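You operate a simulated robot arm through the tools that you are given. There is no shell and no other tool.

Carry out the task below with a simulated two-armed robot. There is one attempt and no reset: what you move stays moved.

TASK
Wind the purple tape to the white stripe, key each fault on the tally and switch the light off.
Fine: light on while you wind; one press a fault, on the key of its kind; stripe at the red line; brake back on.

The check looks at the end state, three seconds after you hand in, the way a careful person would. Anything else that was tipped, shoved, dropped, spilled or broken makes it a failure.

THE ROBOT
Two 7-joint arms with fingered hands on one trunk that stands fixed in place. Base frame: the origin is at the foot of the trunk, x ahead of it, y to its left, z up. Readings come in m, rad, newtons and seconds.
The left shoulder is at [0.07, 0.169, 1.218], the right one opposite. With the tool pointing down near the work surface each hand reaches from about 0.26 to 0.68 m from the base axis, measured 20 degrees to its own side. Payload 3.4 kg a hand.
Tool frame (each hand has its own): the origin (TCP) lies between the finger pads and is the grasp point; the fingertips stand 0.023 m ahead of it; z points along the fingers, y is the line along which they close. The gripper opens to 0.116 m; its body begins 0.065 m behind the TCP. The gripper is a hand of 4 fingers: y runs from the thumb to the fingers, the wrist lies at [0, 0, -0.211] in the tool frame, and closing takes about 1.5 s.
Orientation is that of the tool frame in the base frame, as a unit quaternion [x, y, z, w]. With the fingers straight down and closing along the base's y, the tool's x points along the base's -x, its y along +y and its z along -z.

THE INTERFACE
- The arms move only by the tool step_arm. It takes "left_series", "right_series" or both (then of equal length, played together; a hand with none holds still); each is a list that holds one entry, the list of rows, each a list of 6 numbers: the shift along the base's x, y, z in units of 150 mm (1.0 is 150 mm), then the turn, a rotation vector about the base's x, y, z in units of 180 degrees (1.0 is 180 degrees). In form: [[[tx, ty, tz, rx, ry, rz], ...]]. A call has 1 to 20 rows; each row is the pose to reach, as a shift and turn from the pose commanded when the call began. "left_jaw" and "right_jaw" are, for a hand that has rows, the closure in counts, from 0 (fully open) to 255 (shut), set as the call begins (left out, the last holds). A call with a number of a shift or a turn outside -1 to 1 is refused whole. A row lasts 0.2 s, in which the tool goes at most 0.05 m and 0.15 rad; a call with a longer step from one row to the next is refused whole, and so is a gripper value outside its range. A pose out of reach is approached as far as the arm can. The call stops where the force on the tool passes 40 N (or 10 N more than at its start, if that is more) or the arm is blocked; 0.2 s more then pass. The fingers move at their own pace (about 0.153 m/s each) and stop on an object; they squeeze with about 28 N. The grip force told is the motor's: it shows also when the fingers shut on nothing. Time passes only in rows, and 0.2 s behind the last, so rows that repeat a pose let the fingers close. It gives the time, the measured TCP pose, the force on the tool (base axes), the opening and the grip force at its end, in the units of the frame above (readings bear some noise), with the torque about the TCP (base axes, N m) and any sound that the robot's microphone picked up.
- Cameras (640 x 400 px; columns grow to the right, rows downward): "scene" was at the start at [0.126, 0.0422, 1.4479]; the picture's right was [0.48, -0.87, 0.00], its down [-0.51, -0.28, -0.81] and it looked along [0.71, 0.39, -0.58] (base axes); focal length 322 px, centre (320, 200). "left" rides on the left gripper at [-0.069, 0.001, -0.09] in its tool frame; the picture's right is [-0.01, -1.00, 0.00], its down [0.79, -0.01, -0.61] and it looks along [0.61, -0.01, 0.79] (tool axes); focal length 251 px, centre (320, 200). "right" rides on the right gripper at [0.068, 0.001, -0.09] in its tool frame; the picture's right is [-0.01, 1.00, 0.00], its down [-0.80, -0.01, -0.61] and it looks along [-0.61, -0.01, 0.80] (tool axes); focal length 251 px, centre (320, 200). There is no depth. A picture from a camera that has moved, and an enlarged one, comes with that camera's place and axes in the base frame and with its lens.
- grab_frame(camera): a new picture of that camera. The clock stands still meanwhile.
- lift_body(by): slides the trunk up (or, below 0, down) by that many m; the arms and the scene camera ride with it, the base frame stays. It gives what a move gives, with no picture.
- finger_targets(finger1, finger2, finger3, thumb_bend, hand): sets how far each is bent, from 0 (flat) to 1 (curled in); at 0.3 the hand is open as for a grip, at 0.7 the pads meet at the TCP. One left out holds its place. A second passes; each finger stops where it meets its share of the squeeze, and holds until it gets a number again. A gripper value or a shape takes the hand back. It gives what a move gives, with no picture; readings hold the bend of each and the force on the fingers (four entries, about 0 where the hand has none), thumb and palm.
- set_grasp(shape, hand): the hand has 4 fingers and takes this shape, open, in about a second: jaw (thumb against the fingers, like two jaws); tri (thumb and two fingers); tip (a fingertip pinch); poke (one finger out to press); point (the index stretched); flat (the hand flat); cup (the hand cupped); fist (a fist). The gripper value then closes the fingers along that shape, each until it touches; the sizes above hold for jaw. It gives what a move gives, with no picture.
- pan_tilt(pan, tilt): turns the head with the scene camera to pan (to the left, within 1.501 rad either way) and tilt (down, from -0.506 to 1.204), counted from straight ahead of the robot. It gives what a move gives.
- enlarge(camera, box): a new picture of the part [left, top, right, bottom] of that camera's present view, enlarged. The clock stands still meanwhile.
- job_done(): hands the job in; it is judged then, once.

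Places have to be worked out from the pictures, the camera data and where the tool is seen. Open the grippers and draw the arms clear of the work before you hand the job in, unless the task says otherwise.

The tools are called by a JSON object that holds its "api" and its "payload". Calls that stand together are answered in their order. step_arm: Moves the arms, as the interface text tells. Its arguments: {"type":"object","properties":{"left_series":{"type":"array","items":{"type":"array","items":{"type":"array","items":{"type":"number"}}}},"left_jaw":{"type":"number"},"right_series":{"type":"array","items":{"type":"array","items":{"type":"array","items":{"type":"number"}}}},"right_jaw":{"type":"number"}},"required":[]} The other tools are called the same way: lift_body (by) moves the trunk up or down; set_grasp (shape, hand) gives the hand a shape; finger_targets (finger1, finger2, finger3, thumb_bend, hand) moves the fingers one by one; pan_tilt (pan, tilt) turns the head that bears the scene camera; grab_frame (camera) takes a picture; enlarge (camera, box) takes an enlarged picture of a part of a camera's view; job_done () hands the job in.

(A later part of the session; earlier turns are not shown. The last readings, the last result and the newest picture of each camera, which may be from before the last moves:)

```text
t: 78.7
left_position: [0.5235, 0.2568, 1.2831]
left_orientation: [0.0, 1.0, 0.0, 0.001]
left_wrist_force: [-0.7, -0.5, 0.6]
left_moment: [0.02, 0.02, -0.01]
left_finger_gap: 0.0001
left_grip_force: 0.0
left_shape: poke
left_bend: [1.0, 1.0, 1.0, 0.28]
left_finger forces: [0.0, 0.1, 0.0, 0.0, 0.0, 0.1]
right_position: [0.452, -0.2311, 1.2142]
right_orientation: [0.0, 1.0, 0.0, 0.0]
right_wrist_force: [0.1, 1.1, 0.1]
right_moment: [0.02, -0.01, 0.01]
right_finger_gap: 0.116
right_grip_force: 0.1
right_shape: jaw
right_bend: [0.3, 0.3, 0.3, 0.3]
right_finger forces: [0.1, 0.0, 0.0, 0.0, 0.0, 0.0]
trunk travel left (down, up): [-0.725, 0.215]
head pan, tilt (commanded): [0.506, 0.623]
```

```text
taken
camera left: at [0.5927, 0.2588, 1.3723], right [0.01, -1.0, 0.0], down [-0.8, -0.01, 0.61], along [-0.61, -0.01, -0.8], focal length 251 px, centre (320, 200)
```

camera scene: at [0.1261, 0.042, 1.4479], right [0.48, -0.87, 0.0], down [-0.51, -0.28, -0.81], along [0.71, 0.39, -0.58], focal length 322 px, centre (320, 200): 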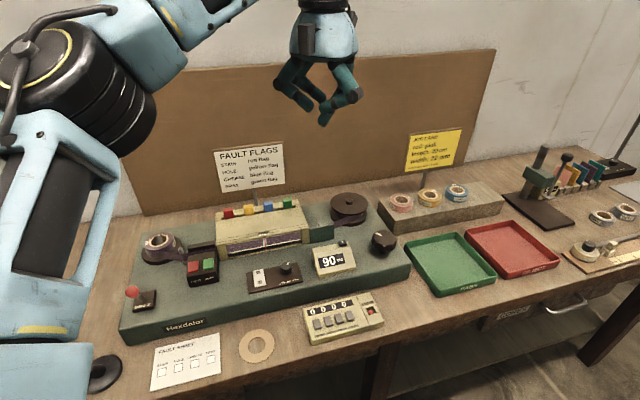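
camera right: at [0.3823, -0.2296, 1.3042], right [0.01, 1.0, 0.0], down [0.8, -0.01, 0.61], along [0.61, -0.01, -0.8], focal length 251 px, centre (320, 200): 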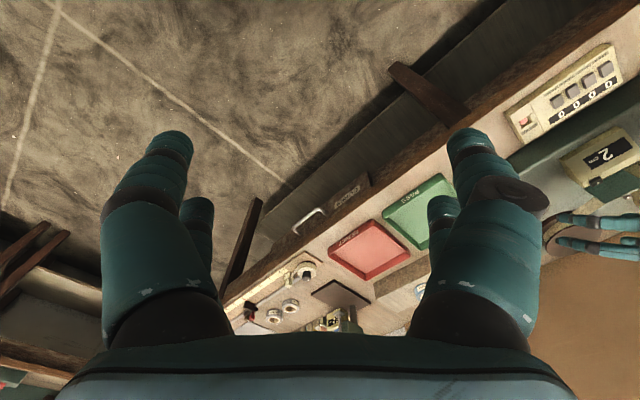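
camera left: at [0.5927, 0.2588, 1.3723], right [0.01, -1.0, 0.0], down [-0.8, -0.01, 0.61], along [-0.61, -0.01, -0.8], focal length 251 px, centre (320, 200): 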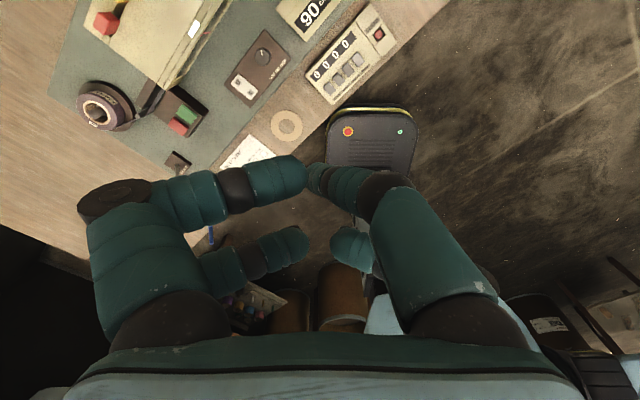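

The tape still reads 90 cm. I carry the left poke hand to the front side of the brake ball (ball now near 0.300, 0.550, 0.943).

{"api": "step_arm", "payload": {"left_series": [[[-0.168, 0.177, -0.1, 0, 0, 0], [-0.336, 0.354, -0.2, 0, 0, 0], [-0.504, 0.53, -0.3, 0, 0, 0], [-0.672, 0.707, -0.4, 0, 0, 0], [-0.84, 0.883, -0.5, 0, 0, 0]]]}}

{"api": "step_arm", "payload": {"left_series": [[[-0.168, 0.177, -0.1, 0, 0, 0], [-0.336, 0.354, -0.2, 0, 0, 0], [-0.504, 0.53, -0.3, 0, 0, 0], [-0.672, 0.707, -0.4, 0, 0, 0], [-0.84, 0.883, -0.5, 0, 0, 0]]]}}

{"api": "grab_frame", "payload": {"camera": "left"}}

{"api": "grab_frame", "payload": {"camera": "scene"}}

```text
t: 79.9
left_position: [0.3969, 0.3919, 1.2086]
left_orientation: [0.001, 1.0, -0.002, 0.001]
left_wrist_force: [-0.6, -0.1, 0.1]
left_moment: [-0.04, 0.03, 0.01]
left_finger_gap: 0.0
left_grip_force: 0.1
left_shape: poke
left_bend: [1.0, 1.0, 1.0, 0.28]
left_finger forces: [0.1, 0.1, 0.0, 0.0, 0.0, 0.0]
right_position: [0.4504, -0.2295, 1.2155]
right_orientation: [0.0, 1.0, -0.002, 0.0]
right_wrist_force: [0.4, -0.2, 0.8]
right_moment: [-0.01, -0.01, 0.0]
right_finger_gap: 0.1159
right_grip_force: 0.1
right_shape: jaw
right_bend: [0.3, 0.3, 0.3, 0.3]
right_finger forces: [0.0, 0.0, 0.1, 0.0, 0.0, 0.0]
trunk travel left (down, up): [-0.725, 0.215]
head pan, tilt (commanded): [0.506, 0.623]
```

```text
t: 81.1
left_position: [0.273, 0.5231, 1.1325]
left_orientation: [0.001, 1.0, -0.003, 0.001]
left_wrist_force: [0.5, -0.1, -0.3]
left_moment: [0.0, 0.01, 0.0]
left_finger_gap: 0.0
left_grip_force: 0.1
left_shape: poke
left_bend: [1.0, 1.0, 1.0, 0.28]
left_finger forces: [0.0, 0.1, 0.0, 0.1, 0.0, 0.0]
right_position: [0.4514, -0.2293, 1.2146]
right_orientation: [0.0, 1.0, -0.001, 0.0]
right_wrist_force: [-0.3, 0.6, -0.5]
right_moment: [-0.03, -0.03, 0.01]
right_finger_gap: 0.1158
right_grip_force: 0.1
right_shape: jaw
right_bend: [0.3, 0.3, 0.3, 0.3]
right_finger forces: [0.0, 0.1, 0.0, 0.0, 0.0, 0.0]
trunk travel left (down, up): [-0.725, 0.215]
head pan, tilt (commanded): [0.506, 0.623]
```

```text
taken
camera left: at [0.3427, 0.5249, 1.2226], right [0.01, -1.0, 0.0], down [-0.8, 0.0, 0.61], along [-0.61, -0.01, -0.8], focal length 251 px, centre (320, 200)
```

left: 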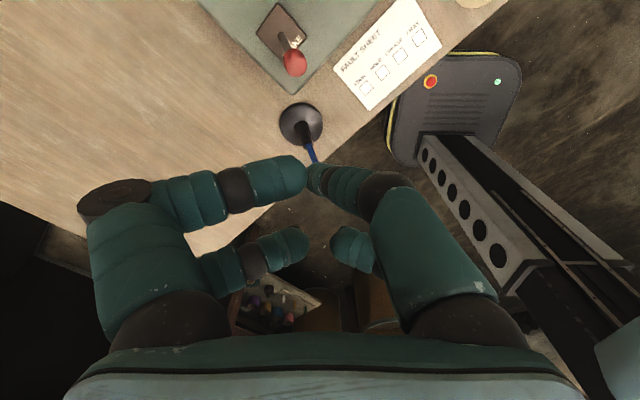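

```text
taken
camera scene: at [0.1256, 0.0439, 1.4479], right [0.48, -0.87, 0.0], down [-0.51, -0.28, -0.81], along [0.71, 0.39, -0.58], focal length 322 px, centre (320, 200)
```

scene: 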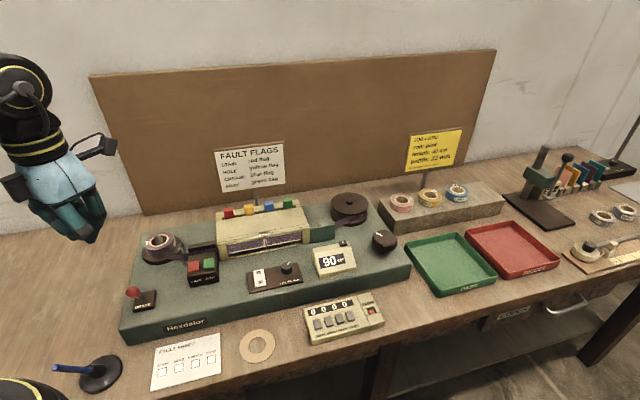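

Ball confirmed at (0.300, 0.549). I descend in front of it to TCP z≈0.965 so that the thumb tip meets the ball at its height.

{"api": "step_arm", "payload": {"left_series": [[[0, 0, -0.3, 0, 0, 0], [0, 0, -0.6, 0, 0, 0], [0, 0, -0.9, 0, 0, 0]]]}}

{"api": "step_arm", "payload": {"left_series": [[[0, 0, -0.1, 0, 0, 0], [0, 0, -0.215, 0, 0, 0]]]}}

{"api": "grab_frame", "payload": {"camera": "left"}}

{"api": "enlarge", "payload": {"camera": "scene", "box": [60, 220, 220, 320]}}

```text
t: 81.9
left_position: [0.2734, 0.5199, 0.9969]
left_orientation: [0.0, 1.0, -0.001, 0.001]
left_wrist_force: [-0.8, 1.1, -0.1]
left_moment: [-0.02, 0.06, -0.01]
left_finger_gap: 0.0
left_grip_force: 0.0
left_shape: poke
left_bend: [1.0, 1.0, 1.0, 0.28]
left_finger forces: [0.0, 0.0, 0.1, 0.0, 0.0, 0.1]
right_position: [0.4522, -0.2308, 1.2142]
right_orientation: [0.0, 1.0, 0.0, -0.001]
right_wrist_force: [-0.3, 0.2, 0.4]
right_moment: [-0.05, 0.01, 0.01]
right_finger_gap: 0.1159
right_grip_force: 0.0
right_shape: jaw
right_bend: [0.3, 0.3, 0.3, 0.3]
right_finger forces: [0.1, 0.0, 0.0, 0.1, 0.1, 0.0]
trunk travel left (down, up): [-0.725, 0.215]
head pan, tilt (commanded): [0.506, 0.623]
```

```text
t: 82.5
left_position: [0.2724, 0.5205, 0.9652]
left_orientation: [0.0, 1.0, -0.001, 0.0]
left_wrist_force: [-0.4, -0.1, 1.1]
left_moment: [-0.02, 0.0, -0.02]
left_finger_gap: 0.0002
left_grip_force: 0.1
left_shape: poke
left_bend: [1.0, 1.0, 1.0, 0.28]
left_finger forces: [0.0, 0.1, 0.0, 0.0, 0.0, 0.0]
right_position: [0.4515, -0.2304, 1.2133]
right_orientation: [0.0, 1.0, 0.0, -0.001]
right_wrist_force: [-0.3, -0.1, -0.9]
right_moment: [-0.02, -0.01, 0.03]
right_finger_gap: 0.1156
right_grip_force: 0.1
right_shape: jaw
right_bend: [0.3, 0.3, 0.3, 0.3]
right_finger forces: [0.2, 0.0, 0.1, 0.0, 0.0, 0.0]
trunk travel left (down, up): [-0.725, 0.215]
head pan, tilt (commanded): [0.506, 0.623]
```

```text
taken
camera left: at [0.3422, 0.5226, 1.0543], right [0.01, -1.0, 0.0], down [-0.8, -0.01, 0.61], along [-0.61, -0.01, -0.8], focal length 251 px, centre (320, 200)
```

left: 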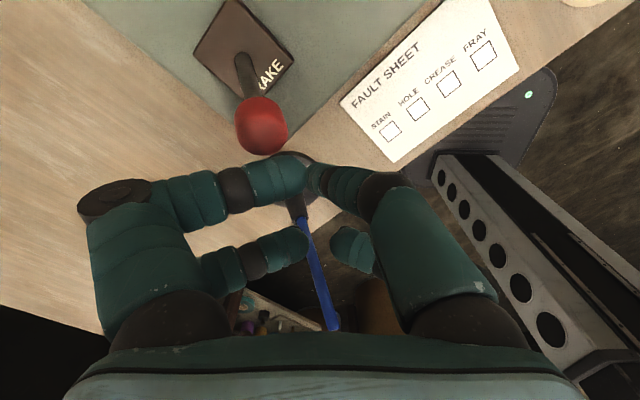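

```text
4.00 times, centred on (140, 270) of scene
camera zoom: at [0.1267, 0.0426, 1.4479], right [0.48, -0.87, 0.0], down [-0.51, -0.28, -0.81], along [0.71, 0.39, -0.58], focal length 1286 px, centre (1040, -80)
```

zoom: 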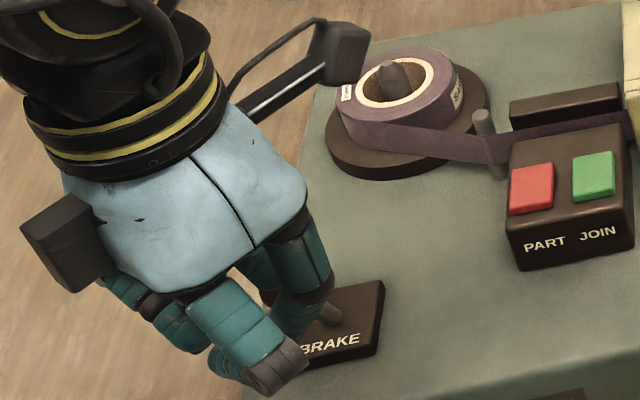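

Clear of the pen stand. I push toward the back (+x,+y) in small steps.

{"api": "step_arm", "payload": {"left_series": [[[0.06, 0.06, 0, 0, 0, 0], [0.12, 0.12, 0, 0, 0, 0], [0.17, 0.17, 0, 0, 0, 0], [0.22, 0.22, 0, 0, 0, 0], [0.26, 0.26, 0, 0, 0, 0]]]}}

{"api": "grab_frame", "payload": {"camera": "left"}}

{"api": "enlarge", "payload": {"camera": "scene", "box": [60, 220, 220, 320]}}

```text
t: 83.7
left_position: [0.3104, 0.5605, 0.9649]
left_orientation: [0.0, 1.0, -0.001, 0.001]
left_wrist_force: [-0.3, 0.9, 0.0]
left_moment: [0.01, -0.02, 0.01]
left_finger_gap: 0.0
left_grip_force: 0.0
left_shape: poke
left_bend: [1.0, 1.0, 1.0, 0.28]
left_finger forces: [0.1, 0.1, 0.0, 0.0, 0.0, 0.0]
right_position: [0.4527, -0.2315, 1.2148]
right_orientation: [0.0, 1.0, 0.001, 0.0]
right_wrist_force: [-0.1, 0.0, 0.8]
right_moment: [-0.03, 0.04, 0.0]
right_finger_gap: 0.1162
right_grip_force: 0.0
right_shape: jaw
right_bend: [0.3, 0.3, 0.3, 0.3]
right_finger forces: [0.0, 0.0, 0.0, 0.0, 0.1, 0.0]
trunk travel left (down, up): [-0.725, 0.215]
head pan, tilt (commanded): [0.506, 0.623]
```

```text
taken
camera left: at [0.3792, 0.5627, 1.0558], right [0.01, -1.0, 0.0], down [-0.8, -0.01, 0.61], along [-0.61, -0.01, -0.8], focal length 251 px, centre (320, 200)
```

left: 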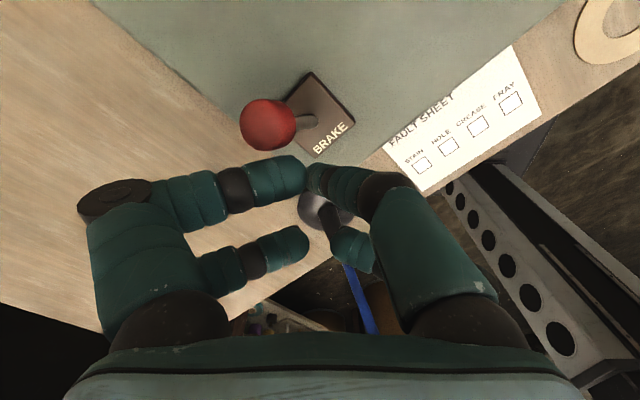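

```text
4.00 times, centred on (140, 270) of scene
camera zoom: at [0.1262, 0.0424, 1.4479], right [0.48, -0.87, 0.0], down [-0.51, -0.28, -0.81], along [0.71, 0.39, -0.58], focal length 1286 px, centre (1040, -80)
```

zoom: 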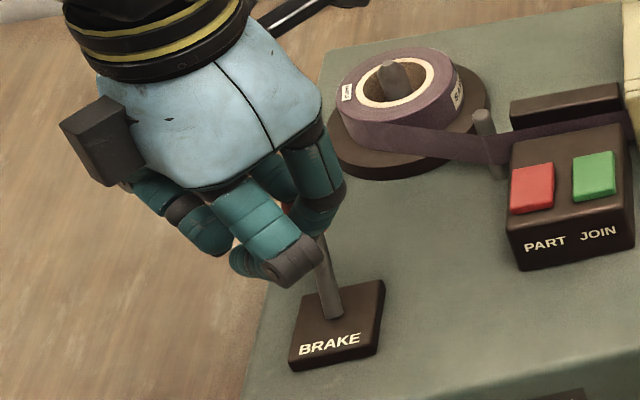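

The ball has swung to the back position (about 0.337, 0.585), where it was at the start. I draw back a bit, lift and verify the brake and the stripe.

{"api": "step_arm", "payload": {"left_series": [[[-0.03, -0.03, 0.05, 0, 0, 0], [-0.05, -0.05, 0.3, 0, 0, 0], [-0.05, -0.05, 0.6, 0, 0, 0], [0.0, -0.1, 0.9, 0, 0, 0]]]}}

{"api": "enlarge", "payload": {"camera": "scene", "box": [110, 230, 210, 320]}}

{"api": "enlarge", "payload": {"camera": "scene", "box": [218, 222, 312, 265]}}

```text
t: 84.7
left_position: [0.3119, 0.5461, 1.1024]
left_orientation: [0.0, 1.0, -0.001, 0.0]
left_wrist_force: [0.2, -0.4, -0.4]
left_moment: [-0.02, 0.03, 0.01]
left_finger_gap: 0.0001
left_grip_force: 0.1
left_shape: poke
left_bend: [1.0, 1.0, 1.0, 0.28]
left_finger forces: [0.0, 0.0, 0.0, 0.0, 0.1, 0.1]
right_position: [0.4508, -0.2319, 1.2136]
right_orientation: [0.0, 1.0, 0.0, 0.0]
right_wrist_force: [0.2, -1.0, -0.1]
right_moment: [0.0, 0.02, 0.02]
right_finger_gap: 0.116
right_grip_force: 0.1
right_shape: jaw
right_bend: [0.3, 0.3, 0.3, 0.3]
right_finger forces: [0.0, 0.0, 0.1, 0.0, 0.0, 0.0]
trunk travel left (down, up): [-0.725, 0.215]
head pan, tilt (commanded): [0.506, 0.623]
```

```text
4.44 times, centred on (160, 275) of scene
camera zoom: at [0.1261, 0.0415, 1.4479], right [0.48, -0.88, 0.0], down [-0.51, -0.28, -0.81], along [0.71, 0.39, -0.58], focal length 1429 px, centre (1031, -133)
```

zoom: 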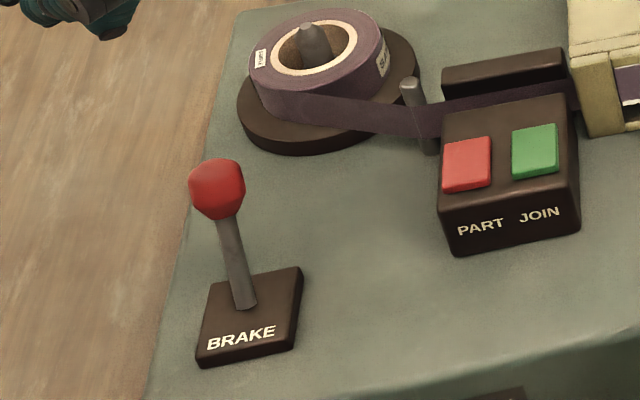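

```text
6.81 times, centred on (265, 244) of scene
camera zoom: at [0.1261, 0.0415, 1.4479], right [0.48, -0.88, 0.0], down [-0.51, -0.28, -0.81], along [0.71, 0.39, -0.58], focal length 2189 px, centre (694, -96)
```

zoom: 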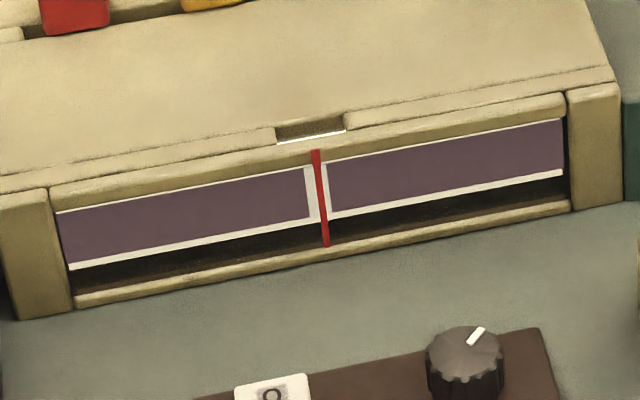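

Brake is on and the stripe is unmoved. The FRAY key I place at about (0.516, 0.186, 0.848); I move the poke hand there, staying high.

{"api": "step_arm", "payload": {"left_series": [[[0.115, -0.2, 0, 0, 0, 0], [0.23, -0.4, 0, 0, 0, 0], [0.345, -0.6, 0, 0, 0, 0], [0.46, -0.8, 0, 0, 0, 0]]]}}

{"api": "step_arm", "payload": {"left_series": [[[0.115, -0.2, 0, 0, 0, 0], [0.23, -0.4, 0, 0, 0, 0], [0.345, -0.6, 0, 0, 0, 0], [0.46, -0.8, 0, 0, 0, 0]]]}}

{"api": "step_arm", "payload": {"left_series": [[[0.11, -0.2, -0.12, 0, 0, 0], [0.22, -0.4, -0.25, 0, 0, 0], [0.33, -0.6, -0.37, 0, 0, 0], [0.44, -0.8, -0.5, 0, 0, 0]]]}}

{"api": "grab_frame", "payload": {"camera": "left"}}

{"api": "grab_frame", "payload": {"camera": "scene"}}

```text
t: 85.7
left_position: [0.3802, 0.427, 1.1013]
left_orientation: [-0.001, 1.0, -0.001, -0.001]
left_wrist_force: [-0.4, -0.8, 0.6]
left_moment: [-0.01, -0.04, -0.04]
left_finger_gap: 0.0
left_grip_force: 0.1
left_shape: poke
left_bend: [1.0, 1.0, 1.0, 0.28]
left_finger forces: [0.1, 0.0, 0.0, 0.0, 0.0, 0.0]
right_position: [0.4527, -0.2316, 1.2142]
right_orientation: [0.0, 1.0, 0.0, -0.001]
right_wrist_force: [1.0, -0.2, -0.8]
right_moment: [-0.03, 0.0, -0.01]
right_finger_gap: 0.1163
right_grip_force: 0.1
right_shape: jaw
right_bend: [0.3, 0.3, 0.3, 0.3]
right_finger forces: [0.0, 0.0, 0.1, 0.1, 0.1, 0.0]
trunk travel left (down, up): [-0.725, 0.215]
head pan, tilt (commanded): [0.506, 0.623]
```

```text
t: 86.7
left_position: [0.4496, 0.3042, 1.1017]
left_orientation: [0.0, 1.0, -0.001, 0.0]
left_wrist_force: [0.9, 0.0, -0.3]
left_moment: [0.01, 0.01, -0.01]
left_finger_gap: 0.0
left_grip_force: 0.1
left_shape: poke
left_bend: [1.0, 1.0, 1.0, 0.28]
left_finger forces: [0.0, 0.0, 0.0, 0.0, 0.0, 0.0]
right_position: [0.4518, -0.233, 1.2125]
right_orientation: [0.0, 1.0, 0.001, -0.001]
right_wrist_force: [0.5, 0.5, 0.0]
right_moment: [-0.02, 0.01, 0.0]
right_finger_gap: 0.116
right_grip_force: 0.2
right_shape: jaw
right_bend: [0.3, 0.3, 0.3, 0.3]
right_finger forces: [0.0, 0.0, 0.0, 0.1, 0.1, 0.1]
trunk travel left (down, up): [-0.725, 0.215]
head pan, tilt (commanded): [0.506, 0.623]
```

```text
t: 87.7
left_position: [0.5176, 0.1859, 1.0238]
left_orientation: [-0.001, 1.0, 0.0, -0.001]
left_wrist_force: [0.6, -0.4, 0.4]
left_moment: [0.04, 0.04, 0.02]
left_finger_gap: 0.0
left_grip_force: 0.1
left_shape: poke
left_bend: [1.0, 1.0, 1.0, 0.28]
left_finger forces: [0.0, 0.0, 0.0, 0.1, 0.0, 0.0]
right_position: [0.4527, -0.2315, 1.2136]
right_orientation: [0.0, 1.0, 0.0, -0.001]
right_wrist_force: [-0.6, -0.6, 0.0]
right_moment: [0.01, 0.0, 0.0]
right_finger_gap: 0.1159
right_grip_force: 0.1
right_shape: jaw
right_bend: [0.3, 0.3, 0.3, 0.3]
right_finger forces: [0.0, 0.0, 0.1, 0.0, 0.0, 0.1]
trunk travel left (down, up): [-0.725, 0.215]
head pan, tilt (commanded): [0.506, 0.623]
```

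```text
taken
camera left: at [0.5866, 0.187, 1.1138], right [0.01, -1.0, 0.0], down [-0.79, -0.01, 0.61], along [-0.61, -0.01, -0.79], focal length 251 px, centre (320, 200)
```

left: 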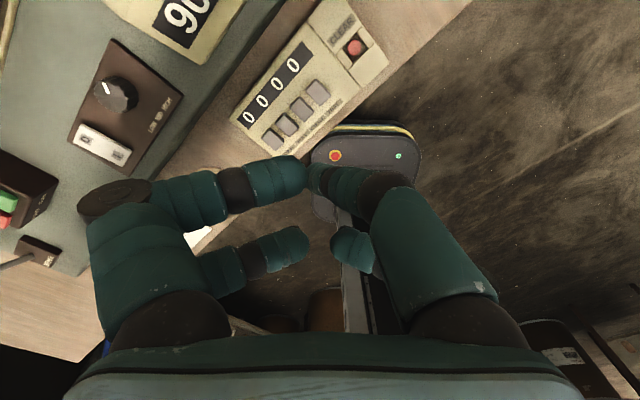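

```text
taken
camera scene: at [0.1282, 0.0421, 1.4477], right [0.48, -0.87, 0.0], down [-0.51, -0.28, -0.81], along [0.71, 0.39, -0.58], focal length 322 px, centre (320, 200)
```

scene: 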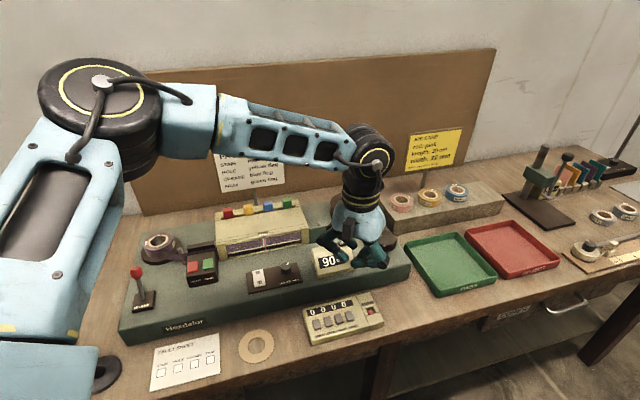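

The hand is above the tally. I zoom to fix the FRAY key precisely.

{"api": "enlarge", "payload": {"camera": "left", "box": [230, 10, 400, 160]}}

{"api": "enlarge", "payload": {"camera": "scene", "box": [295, 290, 395, 350]}}

```text
2.67 times, centred on (315, 85) of left
camera zoom: at [0.5866, 0.187, 1.1138], right [0.01, -1.0, 0.0], down [-0.79, -0.01, 0.61], along [-0.61, -0.01, -0.79], focal length 670 px, centre (333, 507)
```

zoom: 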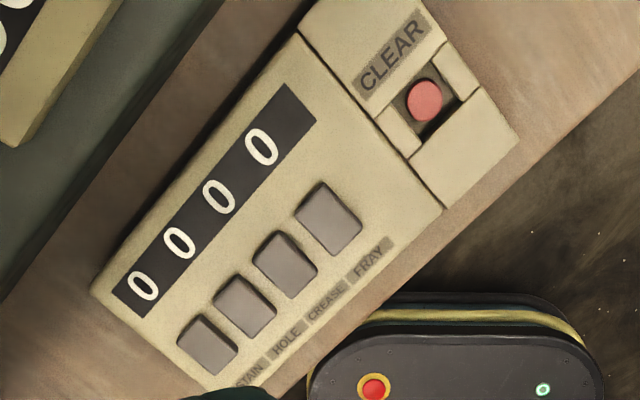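

```text
6.40 times, centred on (345, 320) of scene
camera zoom: at [0.1282, 0.0421, 1.4477], right [0.48, -0.87, 0.0], down [-0.51, -0.28, -0.81], along [0.71, 0.39, -0.58], focal length 2058 px, centre (160, -568)
```

zoom: 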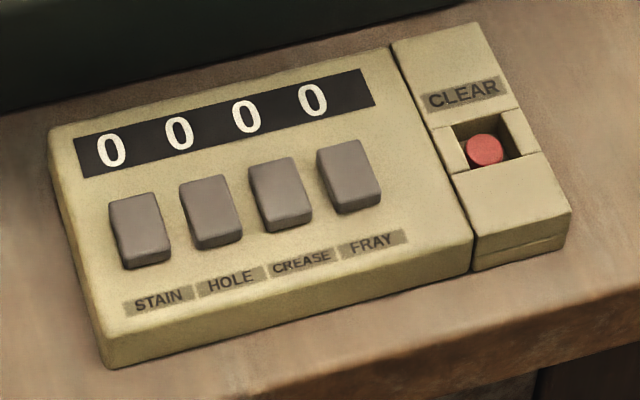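

FRAY key top centre is at about (0.519, 0.187, 0.849). I descend to just above it.

{"api": "step_arm", "payload": {"left_series": [[[0.01, 0, -0.3, 0, 0, 0], [0.02, 0, -0.6, 0, 0, 0], [0.03, 0, -0.85, 0, 0, 0], [0.03, 0, -0.92, 0, 0, 0]]]}}

{"api": "grab_frame", "payload": {"camera": "left"}}

{"api": "enlarge", "payload": {"camera": "scene", "box": [285, 250, 405, 350]}}

```text
t: 88.7
left_position: [0.4917, 0.2079, 0.9119]
left_orientation: [0.0, 1.0, -0.002, 0.001]
left_wrist_force: [0.4, 0.5, -0.3]
left_moment: [-0.01, 0.01, -0.03]
left_finger_gap: 0.0
left_grip_force: 0.1
left_shape: poke
left_bend: [1.0, 1.0, 1.0, 0.28]
left_finger forces: [0.0, 0.1, 0.0, 0.0, 0.0, 0.0]
left hand out of reach, approached as far as the arm can: row 2, 3, 4
right_position: [0.4519, -0.2303, 1.2146]
right_orientation: [0.0, 1.0, 0.0, -0.001]
right_wrist_force: [-0.3, -0.1, 0.5]
right_moment: [0.0, 0.01, -0.01]
right_finger_gap: 0.1159
right_grip_force: 0.0
right_shape: jaw
right_bend: [0.3, 0.3, 0.3, 0.3]
right_finger forces: [0.0, 0.0, 0.0, 0.1, 0.1, 0.0]
trunk travel left (down, up): [-0.725, 0.215]
head pan, tilt (commanded): [0.506, 0.623]
```

```text
taken
camera left: at [0.5611, 0.2093, 1.002], right [0.01, -1.0, 0.0], down [-0.8, -0.01, 0.61], along [-0.61, -0.01, -0.8], focal length 251 px, centre (320, 200)
```

left: 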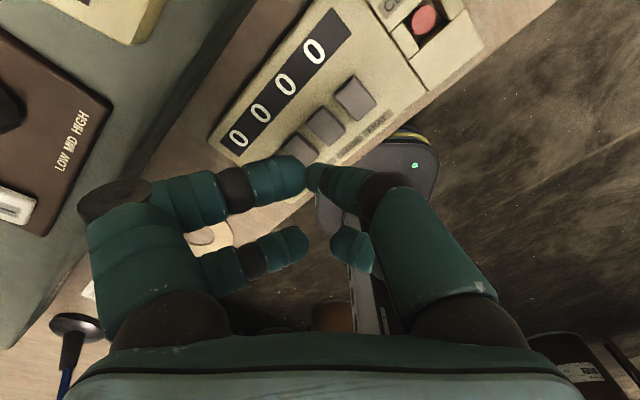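

```text
4.00 times, centred on (345, 300) of scene
camera zoom: at [0.1265, 0.0421, 1.4479], right [0.48, -0.88, 0.0], down [-0.51, -0.28, -0.81], along [0.71, 0.39, -0.58], focal length 1286 px, centre (220, -200)
```

zoom: 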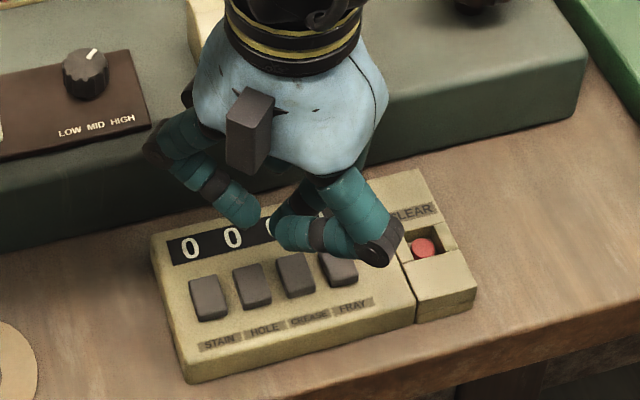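

Out of reach at this trunk height, as at the knob. I raise the hand and lower the trunk 0.2 m, which gave more reach before.

{"api": "step_arm", "payload": {"left_series": [[[0, 0, 0.3, 0, 0, 0], [0, 0, 0.6, 0, 0, 0], [0, 0, 0.9, 0, 0, 0]]]}}

{"api": "step_arm", "payload": {"left_series": [[[0, 0, 0.3, 0, 0, 0], [0, 0, 0.6, 0, 0, 0], [0, 0, 0.9, 0, 0, 0]]]}}

{"api": "lift_body", "payload": {"by": -0.2}}

{"api": "step_arm", "payload": {"left_series": [[[0.07, -0.05, 0, 0, 0, 0], [0.14, -0.1, 0, 0, 0, 0], [0.21, -0.146, 0, 0, 0, 0]]]}}

{"api": "grab_frame", "payload": {"camera": "left"}}

{"api": "grab_frame", "payload": {"camera": "scene"}}

```text
t: 89.5
left_position: [0.4903, 0.2064, 1.0455]
left_orientation: [0.0, 1.0, -0.001, 0.002]
left_wrist_force: [-0.7, -0.3, 0.1]
left_moment: [0.04, -0.02, -0.01]
left_finger_gap: 0.0
left_grip_force: 0.1
left_shape: poke
left_bend: [1.0, 1.0, 1.0, 0.28]
left_finger forces: [0.1, 0.1, 0.0, 0.0, 0.0, 0.0]
right_position: [0.4504, -0.2323, 1.2136]
right_orientation: [0.0, 1.0, 0.001, 0.0]
right_wrist_force: [0.4, 1.0, 0.4]
right_moment: [-0.01, 0.0, 0.01]
right_finger_gap: 0.1158
right_grip_force: 0.1
right_shape: jaw
right_bend: [0.3, 0.3, 0.3, 0.3]
right_finger forces: [0.0, 0.1, 0.1, 0.0, 0.0, 0.1]
trunk travel left (down, up): [-0.725, 0.215]
head pan, tilt (commanded): [0.506, 0.623]
```

```text
t: 90.3
left_position: [0.4914, 0.2077, 1.1809]
left_orientation: [-0.001, 1.0, 0.0, -0.001]
left_wrist_force: [0.1, 1.0, 0.7]
left_moment: [0.02, 0.02, -0.01]
left_finger_gap: 0.0001
left_grip_force: 0.1
left_shape: poke
left_bend: [1.0, 1.0, 1.0, 0.28]
left_finger forces: [0.0, 0.0, 0.1, 0.1, 0.1, 0.1]
right_position: [0.4508, -0.2304, 1.2145]
right_orientation: [0.0, 1.0, 0.0, 0.0]
right_wrist_force: [1.0, 0.0, -0.3]
right_moment: [-0.03, -0.03, 0.03]
right_finger_gap: 0.1159
right_grip_force: 0.0
right_shape: jaw
right_bend: [0.3, 0.3, 0.3, 0.3]
right_finger forces: [0.1, 0.1, 0.0, 0.0, 0.0, 0.0]
trunk travel left (down, up): [-0.725, 0.215]
head pan, tilt (commanded): [0.506, 0.623]
```

```text
t: 92.4
left_position: [0.493, 0.2086, 0.9814]
left_orientation: [0.0, 1.0, -0.001, 0.001]
left_wrist_force: [0.9, 0.4, -0.8]
left_moment: [0.02, 0.0, -0.04]
left_finger_gap: 0.0002
left_grip_force: 0.0
left_shape: poke
left_bend: [1.0, 1.0, 1.0, 0.28]
left_finger forces: [0.1, 0.1, 0.1, 0.0, 0.0, 0.1]
right_position: [0.4514, -0.2329, 1.0144]
right_orientation: [-0.001, 1.0, 0.0, 0.0]
right_wrist_force: [0.8, -0.1, -0.2]
right_moment: [0.02, -0.03, 0.02]
right_finger_gap: 0.1158
right_grip_force: 0.1
right_shape: jaw
right_bend: [0.3, 0.3, 0.3, 0.3]
right_finger forces: [0.0, 0.0, 0.1, 0.0, 0.0, 0.1]
trunk travel left (down, up): [-0.525, 0.415]
head pan, tilt (commanded): [0.506, 0.623]
```

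```text
t: 93.2
left_position: [0.5259, 0.1874, 0.9809]
left_orientation: [-0.002, 1.0, -0.001, 0.0]
left_wrist_force: [-0.1, -0.4, -0.3]
left_moment: [0.02, 0.01, 0.01]
left_finger_gap: 0.0
left_grip_force: 0.1
left_shape: poke
left_bend: [1.0, 1.0, 1.0, 0.28]
left_finger forces: [0.1, 0.0, 0.0, 0.1, 0.0, 0.1]
right_position: [0.4527, -0.23, 1.014]
right_orientation: [-0.001, 1.0, 0.0, -0.002]
right_wrist_force: [0.4, 1.1, -0.4]
right_moment: [0.06, -0.02, 0.02]
right_finger_gap: 0.1156
right_grip_force: 0.0
right_shape: jaw
right_bend: [0.3, 0.3, 0.3, 0.3]
right_finger forces: [0.0, 0.0, 0.0, 0.1, 0.1, 0.1]
trunk travel left (down, up): [-0.525, 0.415]
head pan, tilt (commanded): [0.506, 0.623]
```

```text
taken
camera left: at [0.5952, 0.1892, 1.0705], right [0.01, -1.0, 0.0], down [-0.8, -0.01, 0.61], along [-0.61, -0.01, -0.8], focal length 251 px, centre (320, 200)
```

left: 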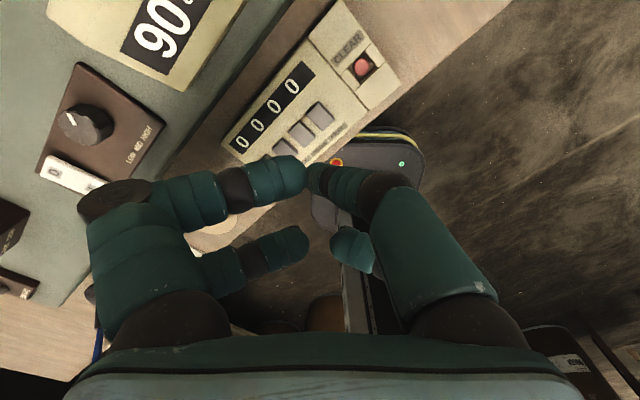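

```text
taken
camera scene: at [0.1269, 0.0422, 1.2478], right [0.48, -0.87, 0.0], down [-0.51, -0.28, -0.81], along [0.71, 0.39, -0.58], focal length 322 px, centre (320, 200)
```

scene: 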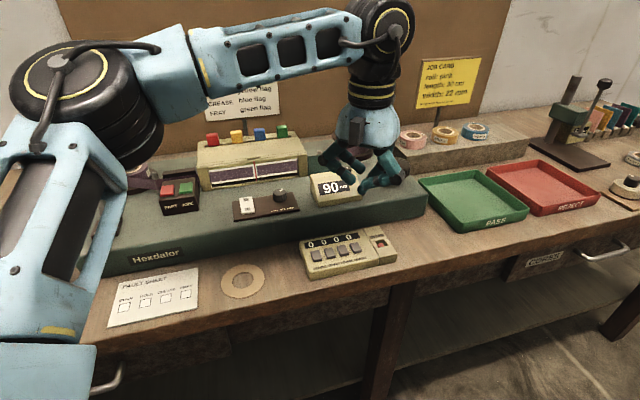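

Reach is fine now. FRAY key again at (0.520, 0.188). I descend to TCP z≈0.885, tip ~1 cm above the key.

{"api": "step_arm", "payload": {"left_series": [[[-0.005, 0, -0.25, 0, 0, 0], [-0.01, 0, -0.5, 0, 0, 0], [-0.014, 0, -0.64, 0, 0, 0]]]}}

{"api": "enlarge", "payload": {"camera": "left", "box": [240, 70, 420, 220]}}

{"api": "enlarge", "payload": {"camera": "scene", "box": [290, 190, 410, 290]}}

```text
t: 94.0
left_position: [0.5227, 0.1871, 0.885]
left_orientation: [-0.001, 1.0, -0.001, 0.0]
left_wrist_force: [-0.1, -0.2, -0.2]
left_moment: [0.02, 0.01, 0.0]
left_finger_gap: 0.0
left_grip_force: 0.0
left_shape: poke
left_bend: [1.0, 1.0, 1.0, 0.28]
left_finger forces: [0.0, 0.1, 0.1, 0.0, 0.0, 0.0]
right_position: [0.4515, -0.2312, 1.0131]
right_orientation: [0.001, 1.0, 0.0, 0.0]
right_wrist_force: [0.0, -0.9, -0.7]
right_moment: [0.01, -0.02, -0.04]
right_finger_gap: 0.116
right_grip_force: 0.1
right_shape: jaw
right_bend: [0.3, 0.3, 0.3, 0.3]
right_finger forces: [0.1, 0.0, 0.0, 0.1, 0.0, 0.1]
trunk travel left (down, up): [-0.525, 0.415]
head pan, tilt (commanded): [0.506, 0.623]
```

```text
2.67 times, centred on (330, 145) of left
camera zoom: at [0.5926, 0.1878, 0.9748], right [0.01, -1.0, 0.0], down [-0.8, -0.01, 0.61], along [-0.61, -0.01, -0.8], focal length 670 px, centre (293, 347)
```

zoom: 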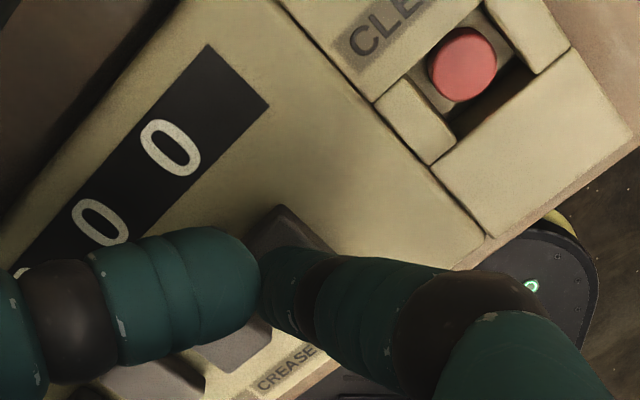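

```text
4.00 times, centred on (350, 240) of scene
camera zoom: at [0.1259, 0.0421, 1.248], right [0.48, -0.87, 0.0], down [-0.51, -0.28, -0.81], along [0.71, 0.39, -0.58], focal length 1286 px, centre (200, 40)
```

zoom: 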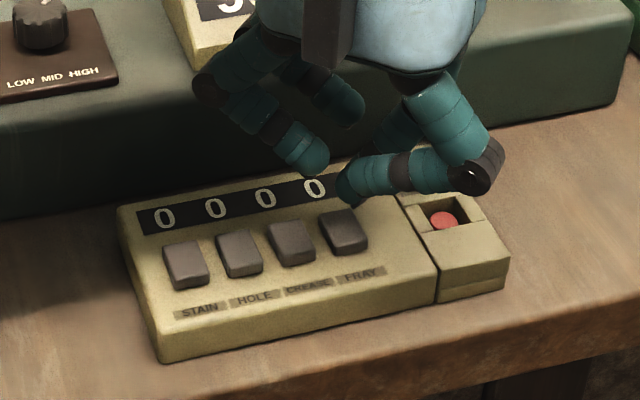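

The tip is over the FRAY key. I press down in 2 mm steps, watching force and sound.

{"api": "step_arm", "payload": {"left_series": [[[0, 0, -0.03, 0, 0, 0], [0, 0, -0.06, 0, 0, 0], [0, 0, -0.075, 0, 0, 0]]]}}

{"api": "enlarge", "payload": {"camera": "scene", "box": [290, 190, 410, 290]}}

```text
t: 94.8
left_position: [0.5226, 0.1871, 0.8742]
left_orientation: [0.0, 1.0, -0.001, 0.002]
left_wrist_force: [1.0, -0.9, 2.1]
left_moment: [-0.03, 0.0, 0.01]
left_finger_gap: 0.0
left_grip_force: 0.0
left_shape: poke
left_bend: [1.0, 1.0, 1.0, 0.28]
left_finger forces: [0.1, 0.0, 0.0, 0.0, 1.3, 0.1]
right_position: [0.4507, -0.2329, 1.0146]
right_orientation: [0.0, 1.0, 0.0, -0.001]
right_wrist_force: [0.9, -0.6, -0.4]
right_moment: [0.01, -0.02, 0.01]
right_finger_gap: 0.1157
right_grip_force: 0.1
right_shape: jaw
right_bend: [0.3, 0.3, 0.3, 0.3]
right_finger forces: [0.1, 0.1, 0.0, 0.0, 0.0, 0.1]
trunk travel left (down, up): [-0.525, 0.415]
head pan, tilt (commanded): [0.506, 0.623]
heard: click
```

```text
4.00 times, centred on (350, 240) of scene
camera zoom: at [0.1258, 0.0419, 1.248], right [0.48, -0.88, 0.0], down [-0.51, -0.28, -0.81], along [0.71, 0.39, -0.58], focal length 1286 px, centre (200, 40)
```

zoom: 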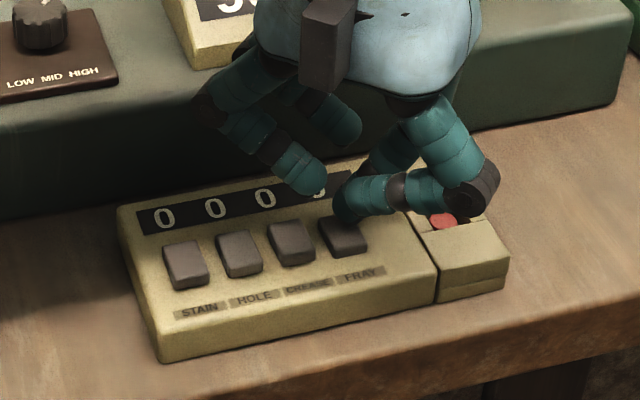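

One click. I raise straight up and read the tally.

{"api": "step_arm", "payload": {"left_series": [[[0, 0, 0.15, 0, 0, 0], [0, 0, 0.4, 0, 0, 0], [0, 0, 0.7, 0, 0, 0], [0, 0, 0.95, 0, 0, 0]]]}}

{"api": "enlarge", "payload": {"camera": "scene", "box": [290, 215, 410, 290]}}

{"api": "enlarge", "payload": {"camera": "scene", "box": [190, 120, 370, 220]}}

```text
t: 95.8
left_position: [0.5237, 0.1882, 1.0059]
left_orientation: [-0.001, 1.0, -0.001, -0.001]
left_wrist_force: [0.0, 0.2, -0.2]
left_moment: [-0.01, 0.01, 0.01]
left_finger_gap: 0.0
left_grip_force: 0.1
left_shape: poke
left_bend: [1.0, 1.0, 1.0, 0.28]
left_finger forces: [0.0, 0.0, 0.1, 0.1, 0.1, 0.0]
left hand out of reach, approached as far as the arm can: row 4
right_position: [0.4522, -0.2315, 1.0141]
right_orientation: [-0.001, 1.0, 0.0, -0.001]
right_wrist_force: [0.0, -0.3, 0.2]
right_moment: [0.0, 0.0, -0.02]
right_finger_gap: 0.1159
right_grip_force: 0.1
right_shape: jaw
right_bend: [0.3, 0.3, 0.3, 0.3]
right_finger forces: [0.1, 0.0, 0.0, 0.0, 0.1, 0.0]
trunk travel left (down, up): [-0.525, 0.415]
head pan, tilt (commanded): [0.506, 0.623]
```

```text
5.33 times, centred on (350, 252) of scene
camera zoom: at [0.1267, 0.0423, 1.2478], right [0.48, -0.87, 0.0], down [-0.51, -0.28, -0.81], along [0.71, 0.39, -0.58], focal length 1715 px, centre (160, -80)
```

zoom: 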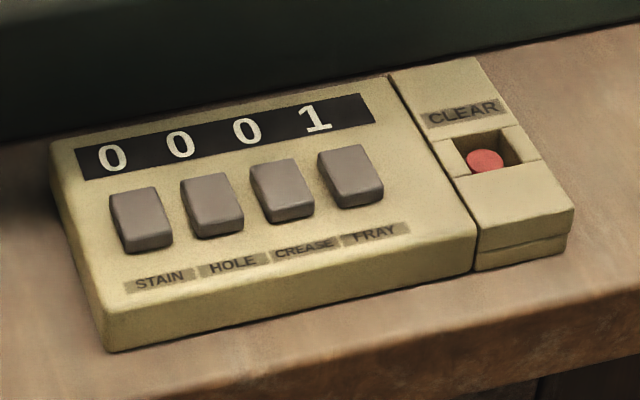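

```text
3.56 times, centred on (280, 170) of scene
camera zoom: at [0.1267, 0.0423, 1.2478], right [0.48, -0.87, 0.0], down [-0.51, -0.28, -0.81], along [0.71, 0.39, -0.58], focal length 1143 px, centre (462, 307)
```

zoom: 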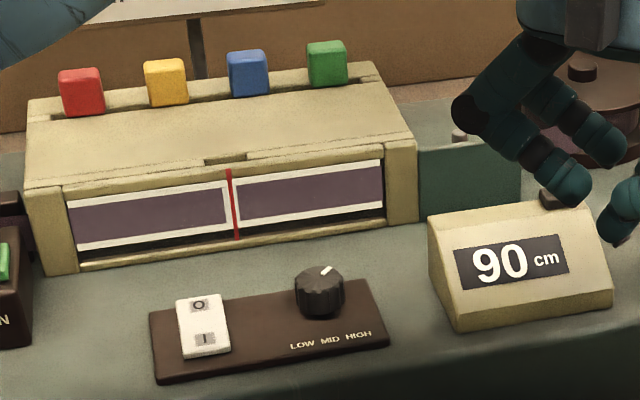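

Tally shows 0 0 0 1 (FRAY = 1), the stripe stays at the line. Now to the light rocker: I carry the hand over toward its O end (about 0.489, 0.403).

{"api": "step_arm", "payload": {"left_series": [[[-0.04, 0.23, 0.07, 0, 0, 0], [-0.08, 0.46, 0.14, 0, 0, 0], [-0.1, 0.7, 0.2, 0, 0, 0]]]}}

{"api": "step_arm", "payload": {"left_series": [[[-0.03, 0.24, 0.1, 0, 0, 0], [-0.06, 0.48, 0.2, 0, 0, 0], [-0.1, 0.71, 0.3, 0, 0, 0]]]}}

{"api": "grab_frame", "payload": {"camera": "left"}}

{"api": "grab_frame", "payload": {"camera": "scene"}}

```text
t: 96.6
left_position: [0.5088, 0.2932, 1.0356]
left_orientation: [0.0, 1.0, -0.002, 0.0]
left_wrist_force: [0.9, 0.4, 1.0]
left_moment: [0.0, -0.01, 0.05]
left_finger_gap: 0.0001
left_grip_force: 0.1
left_shape: poke
left_bend: [1.0, 1.0, 1.0, 0.28]
left_finger forces: [0.1, 0.1, 0.0, 0.0, 0.1, 0.0]
right_position: [0.4511, -0.2301, 1.0138]
right_orientation: [0.0, 1.0, 0.0, 0.0]
right_wrist_force: [-0.1, 0.5, 0.5]
right_moment: [-0.01, 0.01, 0.0]
right_finger_gap: 0.116
right_grip_force: 0.0
right_shape: jaw
right_bend: [0.3, 0.3, 0.3, 0.3]
right_finger forces: [0.0, 0.0, 0.0, 0.0, 0.1, 0.0]
trunk travel left (down, up): [-0.525, 0.415]
head pan, tilt (commanded): [0.506, 0.623]
```

```text
t: 97.4
left_position: [0.491, 0.3983, 1.0831]
left_orientation: [0.0, 1.0, 0.0, 0.001]
left_wrist_force: [0.0, -0.1, -0.2]
left_moment: [-0.01, 0.0, 0.0]
left_finger_gap: 0.0
left_grip_force: 0.1
left_shape: poke
left_bend: [1.0, 1.0, 1.0, 0.28]
left_finger forces: [0.1, 0.0, 0.0, 0.0, 0.0, 0.0]
right_position: [0.4519, -0.2305, 1.0148]
right_orientation: [0.0, 1.0, 0.001, 0.0]
right_wrist_force: [0.4, 0.5, 0.0]
right_moment: [-0.01, 0.02, 0.02]
right_finger_gap: 0.1161
right_grip_force: 0.0
right_shape: jaw
right_bend: [0.3, 0.3, 0.3, 0.3]
right_finger forces: [0.0, 0.0, 0.0, 0.1, 0.0, 0.1]
trunk travel left (down, up): [-0.525, 0.415]
head pan, tilt (commanded): [0.506, 0.623]
```

```text
taken
camera left: at [0.5602, 0.4001, 1.1724], right [0.01, -1.0, 0.0], down [-0.8, -0.01, 0.61], along [-0.61, -0.01, -0.8], focal length 251 px, centre (320, 200)
```

left: 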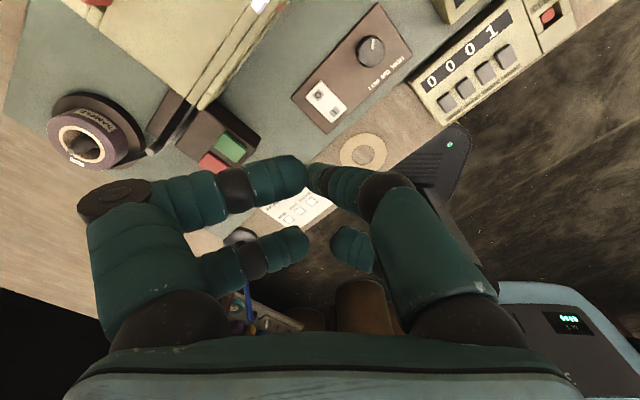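

```text
taken
camera scene: at [0.1255, 0.0426, 1.248], right [0.48, -0.88, 0.0], down [-0.51, -0.28, -0.81], along [0.71, 0.39, -0.58], focal length 322 px, centre (320, 200)
```

scene: 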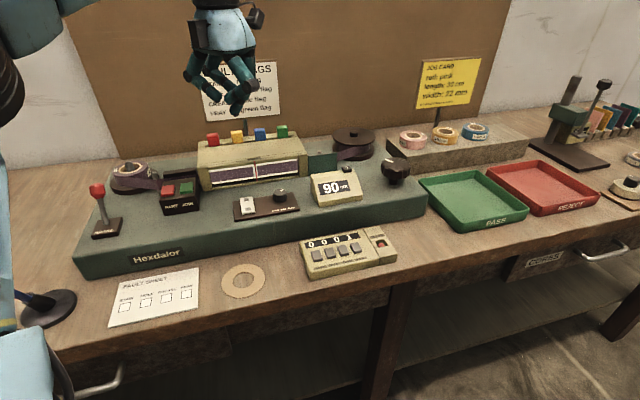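

Good. I zoom on the rocker from here to place the O end exactly.

{"api": "enlarge", "payload": {"camera": "left", "box": [270, 50, 390, 150]}}

{"api": "enlarge", "payload": {"camera": "scene", "box": [225, 180, 305, 230]}}

```text
4.00 times, centred on (330, 100) of left
camera zoom: at [0.5602, 0.4001, 1.1724], right [0.01, -1.0, 0.0], down [-0.8, -0.01, 0.61], along [-0.61, -0.01, -0.8], focal length 1006 px, centre (280, 600)
```

zoom: 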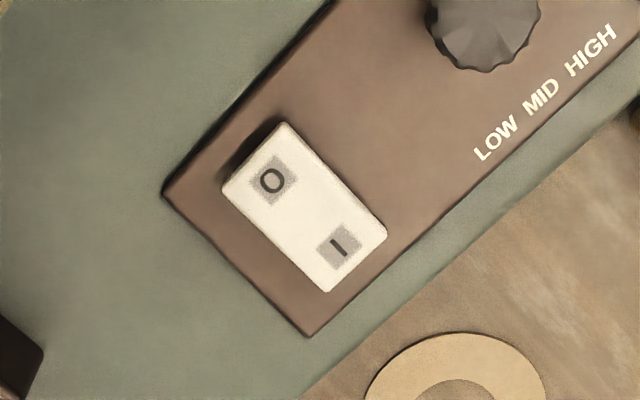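

```text
8.00 times, centred on (265, 205) of scene
camera zoom: at [0.1255, 0.0426, 1.248], right [0.48, -0.88, 0.0], down [-0.51, -0.28, -0.81], along [0.71, 0.39, -0.58], focal length 2572 px, centre (760, 160)
```

zoom: 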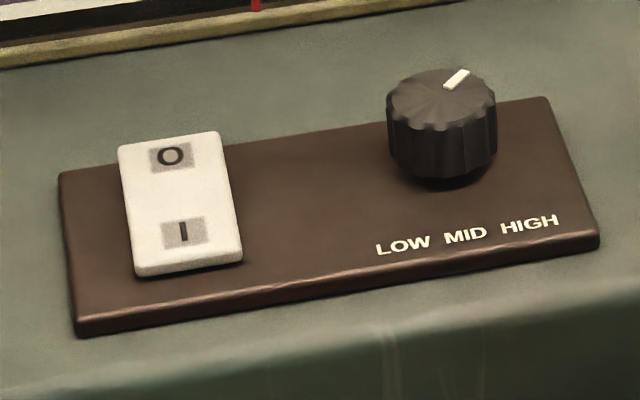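

O mark at about (0.487, 0.401, 0.897). I descend to just above it, slightly toward its outer end.

{"api": "step_arm", "payload": {"left_series": [[[0.01, 0.018, -0.3, 0, 0, 0], [0.01, 0.018, -0.6, 0, 0, 0], [0.01, 0.018, -0.85, 0, 0, 0], [0.01, 0.018, -0.97, 0, 0, 0]]]}}

{"api": "enlarge", "payload": {"camera": "left", "box": [240, 80, 400, 220]}}

{"api": "grab_frame", "payload": {"camera": "scene"}}

```text
t: 98.4
left_position: [0.4948, 0.4021, 0.9356]
left_orientation: [0.0, 1.0, -0.001, 0.0]
left_wrist_force: [-0.3, -0.2, -0.2]
left_moment: [0.0, 0.01, 0.04]
left_finger_gap: 0.0001
left_grip_force: 0.1
left_shape: poke
left_bend: [1.0, 1.0, 1.0, 0.28]
left_finger forces: [0.0, 0.1, 0.0, 0.0, 0.1, 0.0]
right_position: [0.4515, -0.2305, 1.0148]
right_orientation: [0.0, 1.0, 0.0, -0.001]
right_wrist_force: [0.5, 0.8, 0.0]
right_moment: [0.02, 0.01, 0.01]
right_finger_gap: 0.1162
right_grip_force: 0.1
right_shape: jaw
right_bend: [0.3, 0.3, 0.3, 0.3]
right_finger forces: [0.0, 0.1, 0.0, 0.1, 0.1, 0.0]
trunk travel left (down, up): [-0.525, 0.415]
head pan, tilt (commanded): [0.506, 0.623]
```

```text
2.86 times, centred on (320, 150) of left
camera zoom: at [0.5643, 0.4028, 1.0255], right [0.01, -1.0, 0.0], down [-0.8, -0.01, 0.61], along [-0.61, -0.01, -0.8], focal length 718 px, centre (320, 343)
```

zoom: 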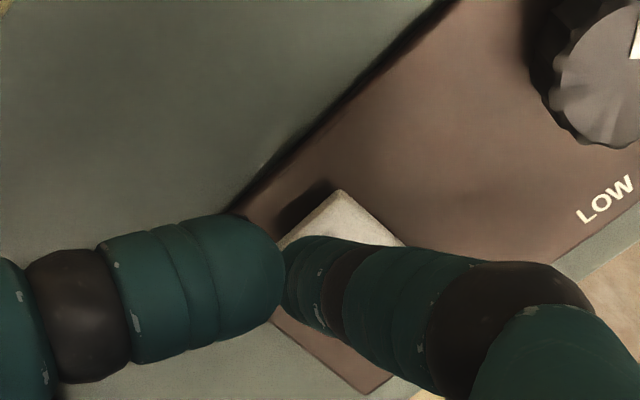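

```text
taken
camera scene: at [0.126, 0.0424, 1.2479], right [0.48, -0.87, 0.0], down [-0.51, -0.28, -0.81], along [0.71, 0.39, -0.58], focal length 322 px, centre (320, 200)
```

scene: 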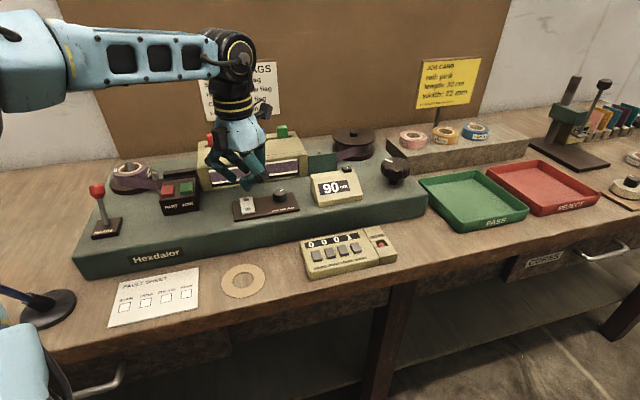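

The tip is over the outer half of the O end. I press down in small steps, listening for the click.

{"api": "step_arm", "payload": {"left_series": [[[-0.01, -0.005, -0.04, 0, 0, 0], [-0.01, -0.005, -0.07, 0, 0, 0], [-0.01, -0.005, -0.09, 0, 0, 0], [-0.01, -0.005, -0.105, 0, 0, 0]]]}}

{"api": "enlarge", "payload": {"camera": "scene", "box": [180, 130, 370, 230]}}

```text
t: 99.4
left_position: [0.4922, 0.3999, 0.919]
left_orientation: [0.0, 1.0, -0.001, 0.0]
left_wrist_force: [-0.2, -0.9, 0.0]
left_moment: [-0.01, -0.03, 0.01]
left_finger_gap: 0.0
left_grip_force: 0.1
left_shape: poke
left_bend: [1.0, 1.0, 1.0, 0.28]
left_finger forces: [0.0, 0.0, 0.0, 0.0, 0.0, 0.0]
right_position: [0.4506, -0.2303, 1.0137]
right_orientation: [0.0, 1.0, 0.0, 0.0]
right_wrist_force: [-0.2, -0.1, 0.4]
right_moment: [0.01, -0.02, 0.02]
right_finger_gap: 0.1159
right_grip_force: 0.0
right_shape: jaw
right_bend: [0.3, 0.3, 0.3, 0.3]
right_finger forces: [0.0, 0.0, 0.0, 0.0, 0.0, 0.0]
trunk travel left (down, up): [-0.525, 0.415]
head pan, tilt (commanded): [0.506, 0.623]
heard: click
```

```text
3.37 times, centred on (275, 180) of scene
camera zoom: at [0.1261, 0.0422, 1.2479], right [0.48, -0.87, 0.0], down [-0.51, -0.28, -0.81], along [0.71, 0.39, -0.58], focal length 1083 px, centre (472, 267)
```

zoom: 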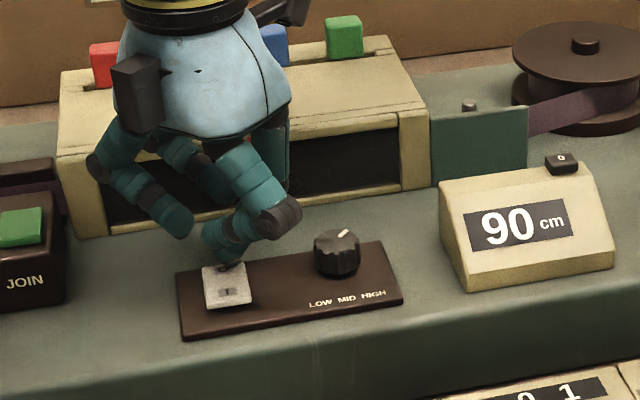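

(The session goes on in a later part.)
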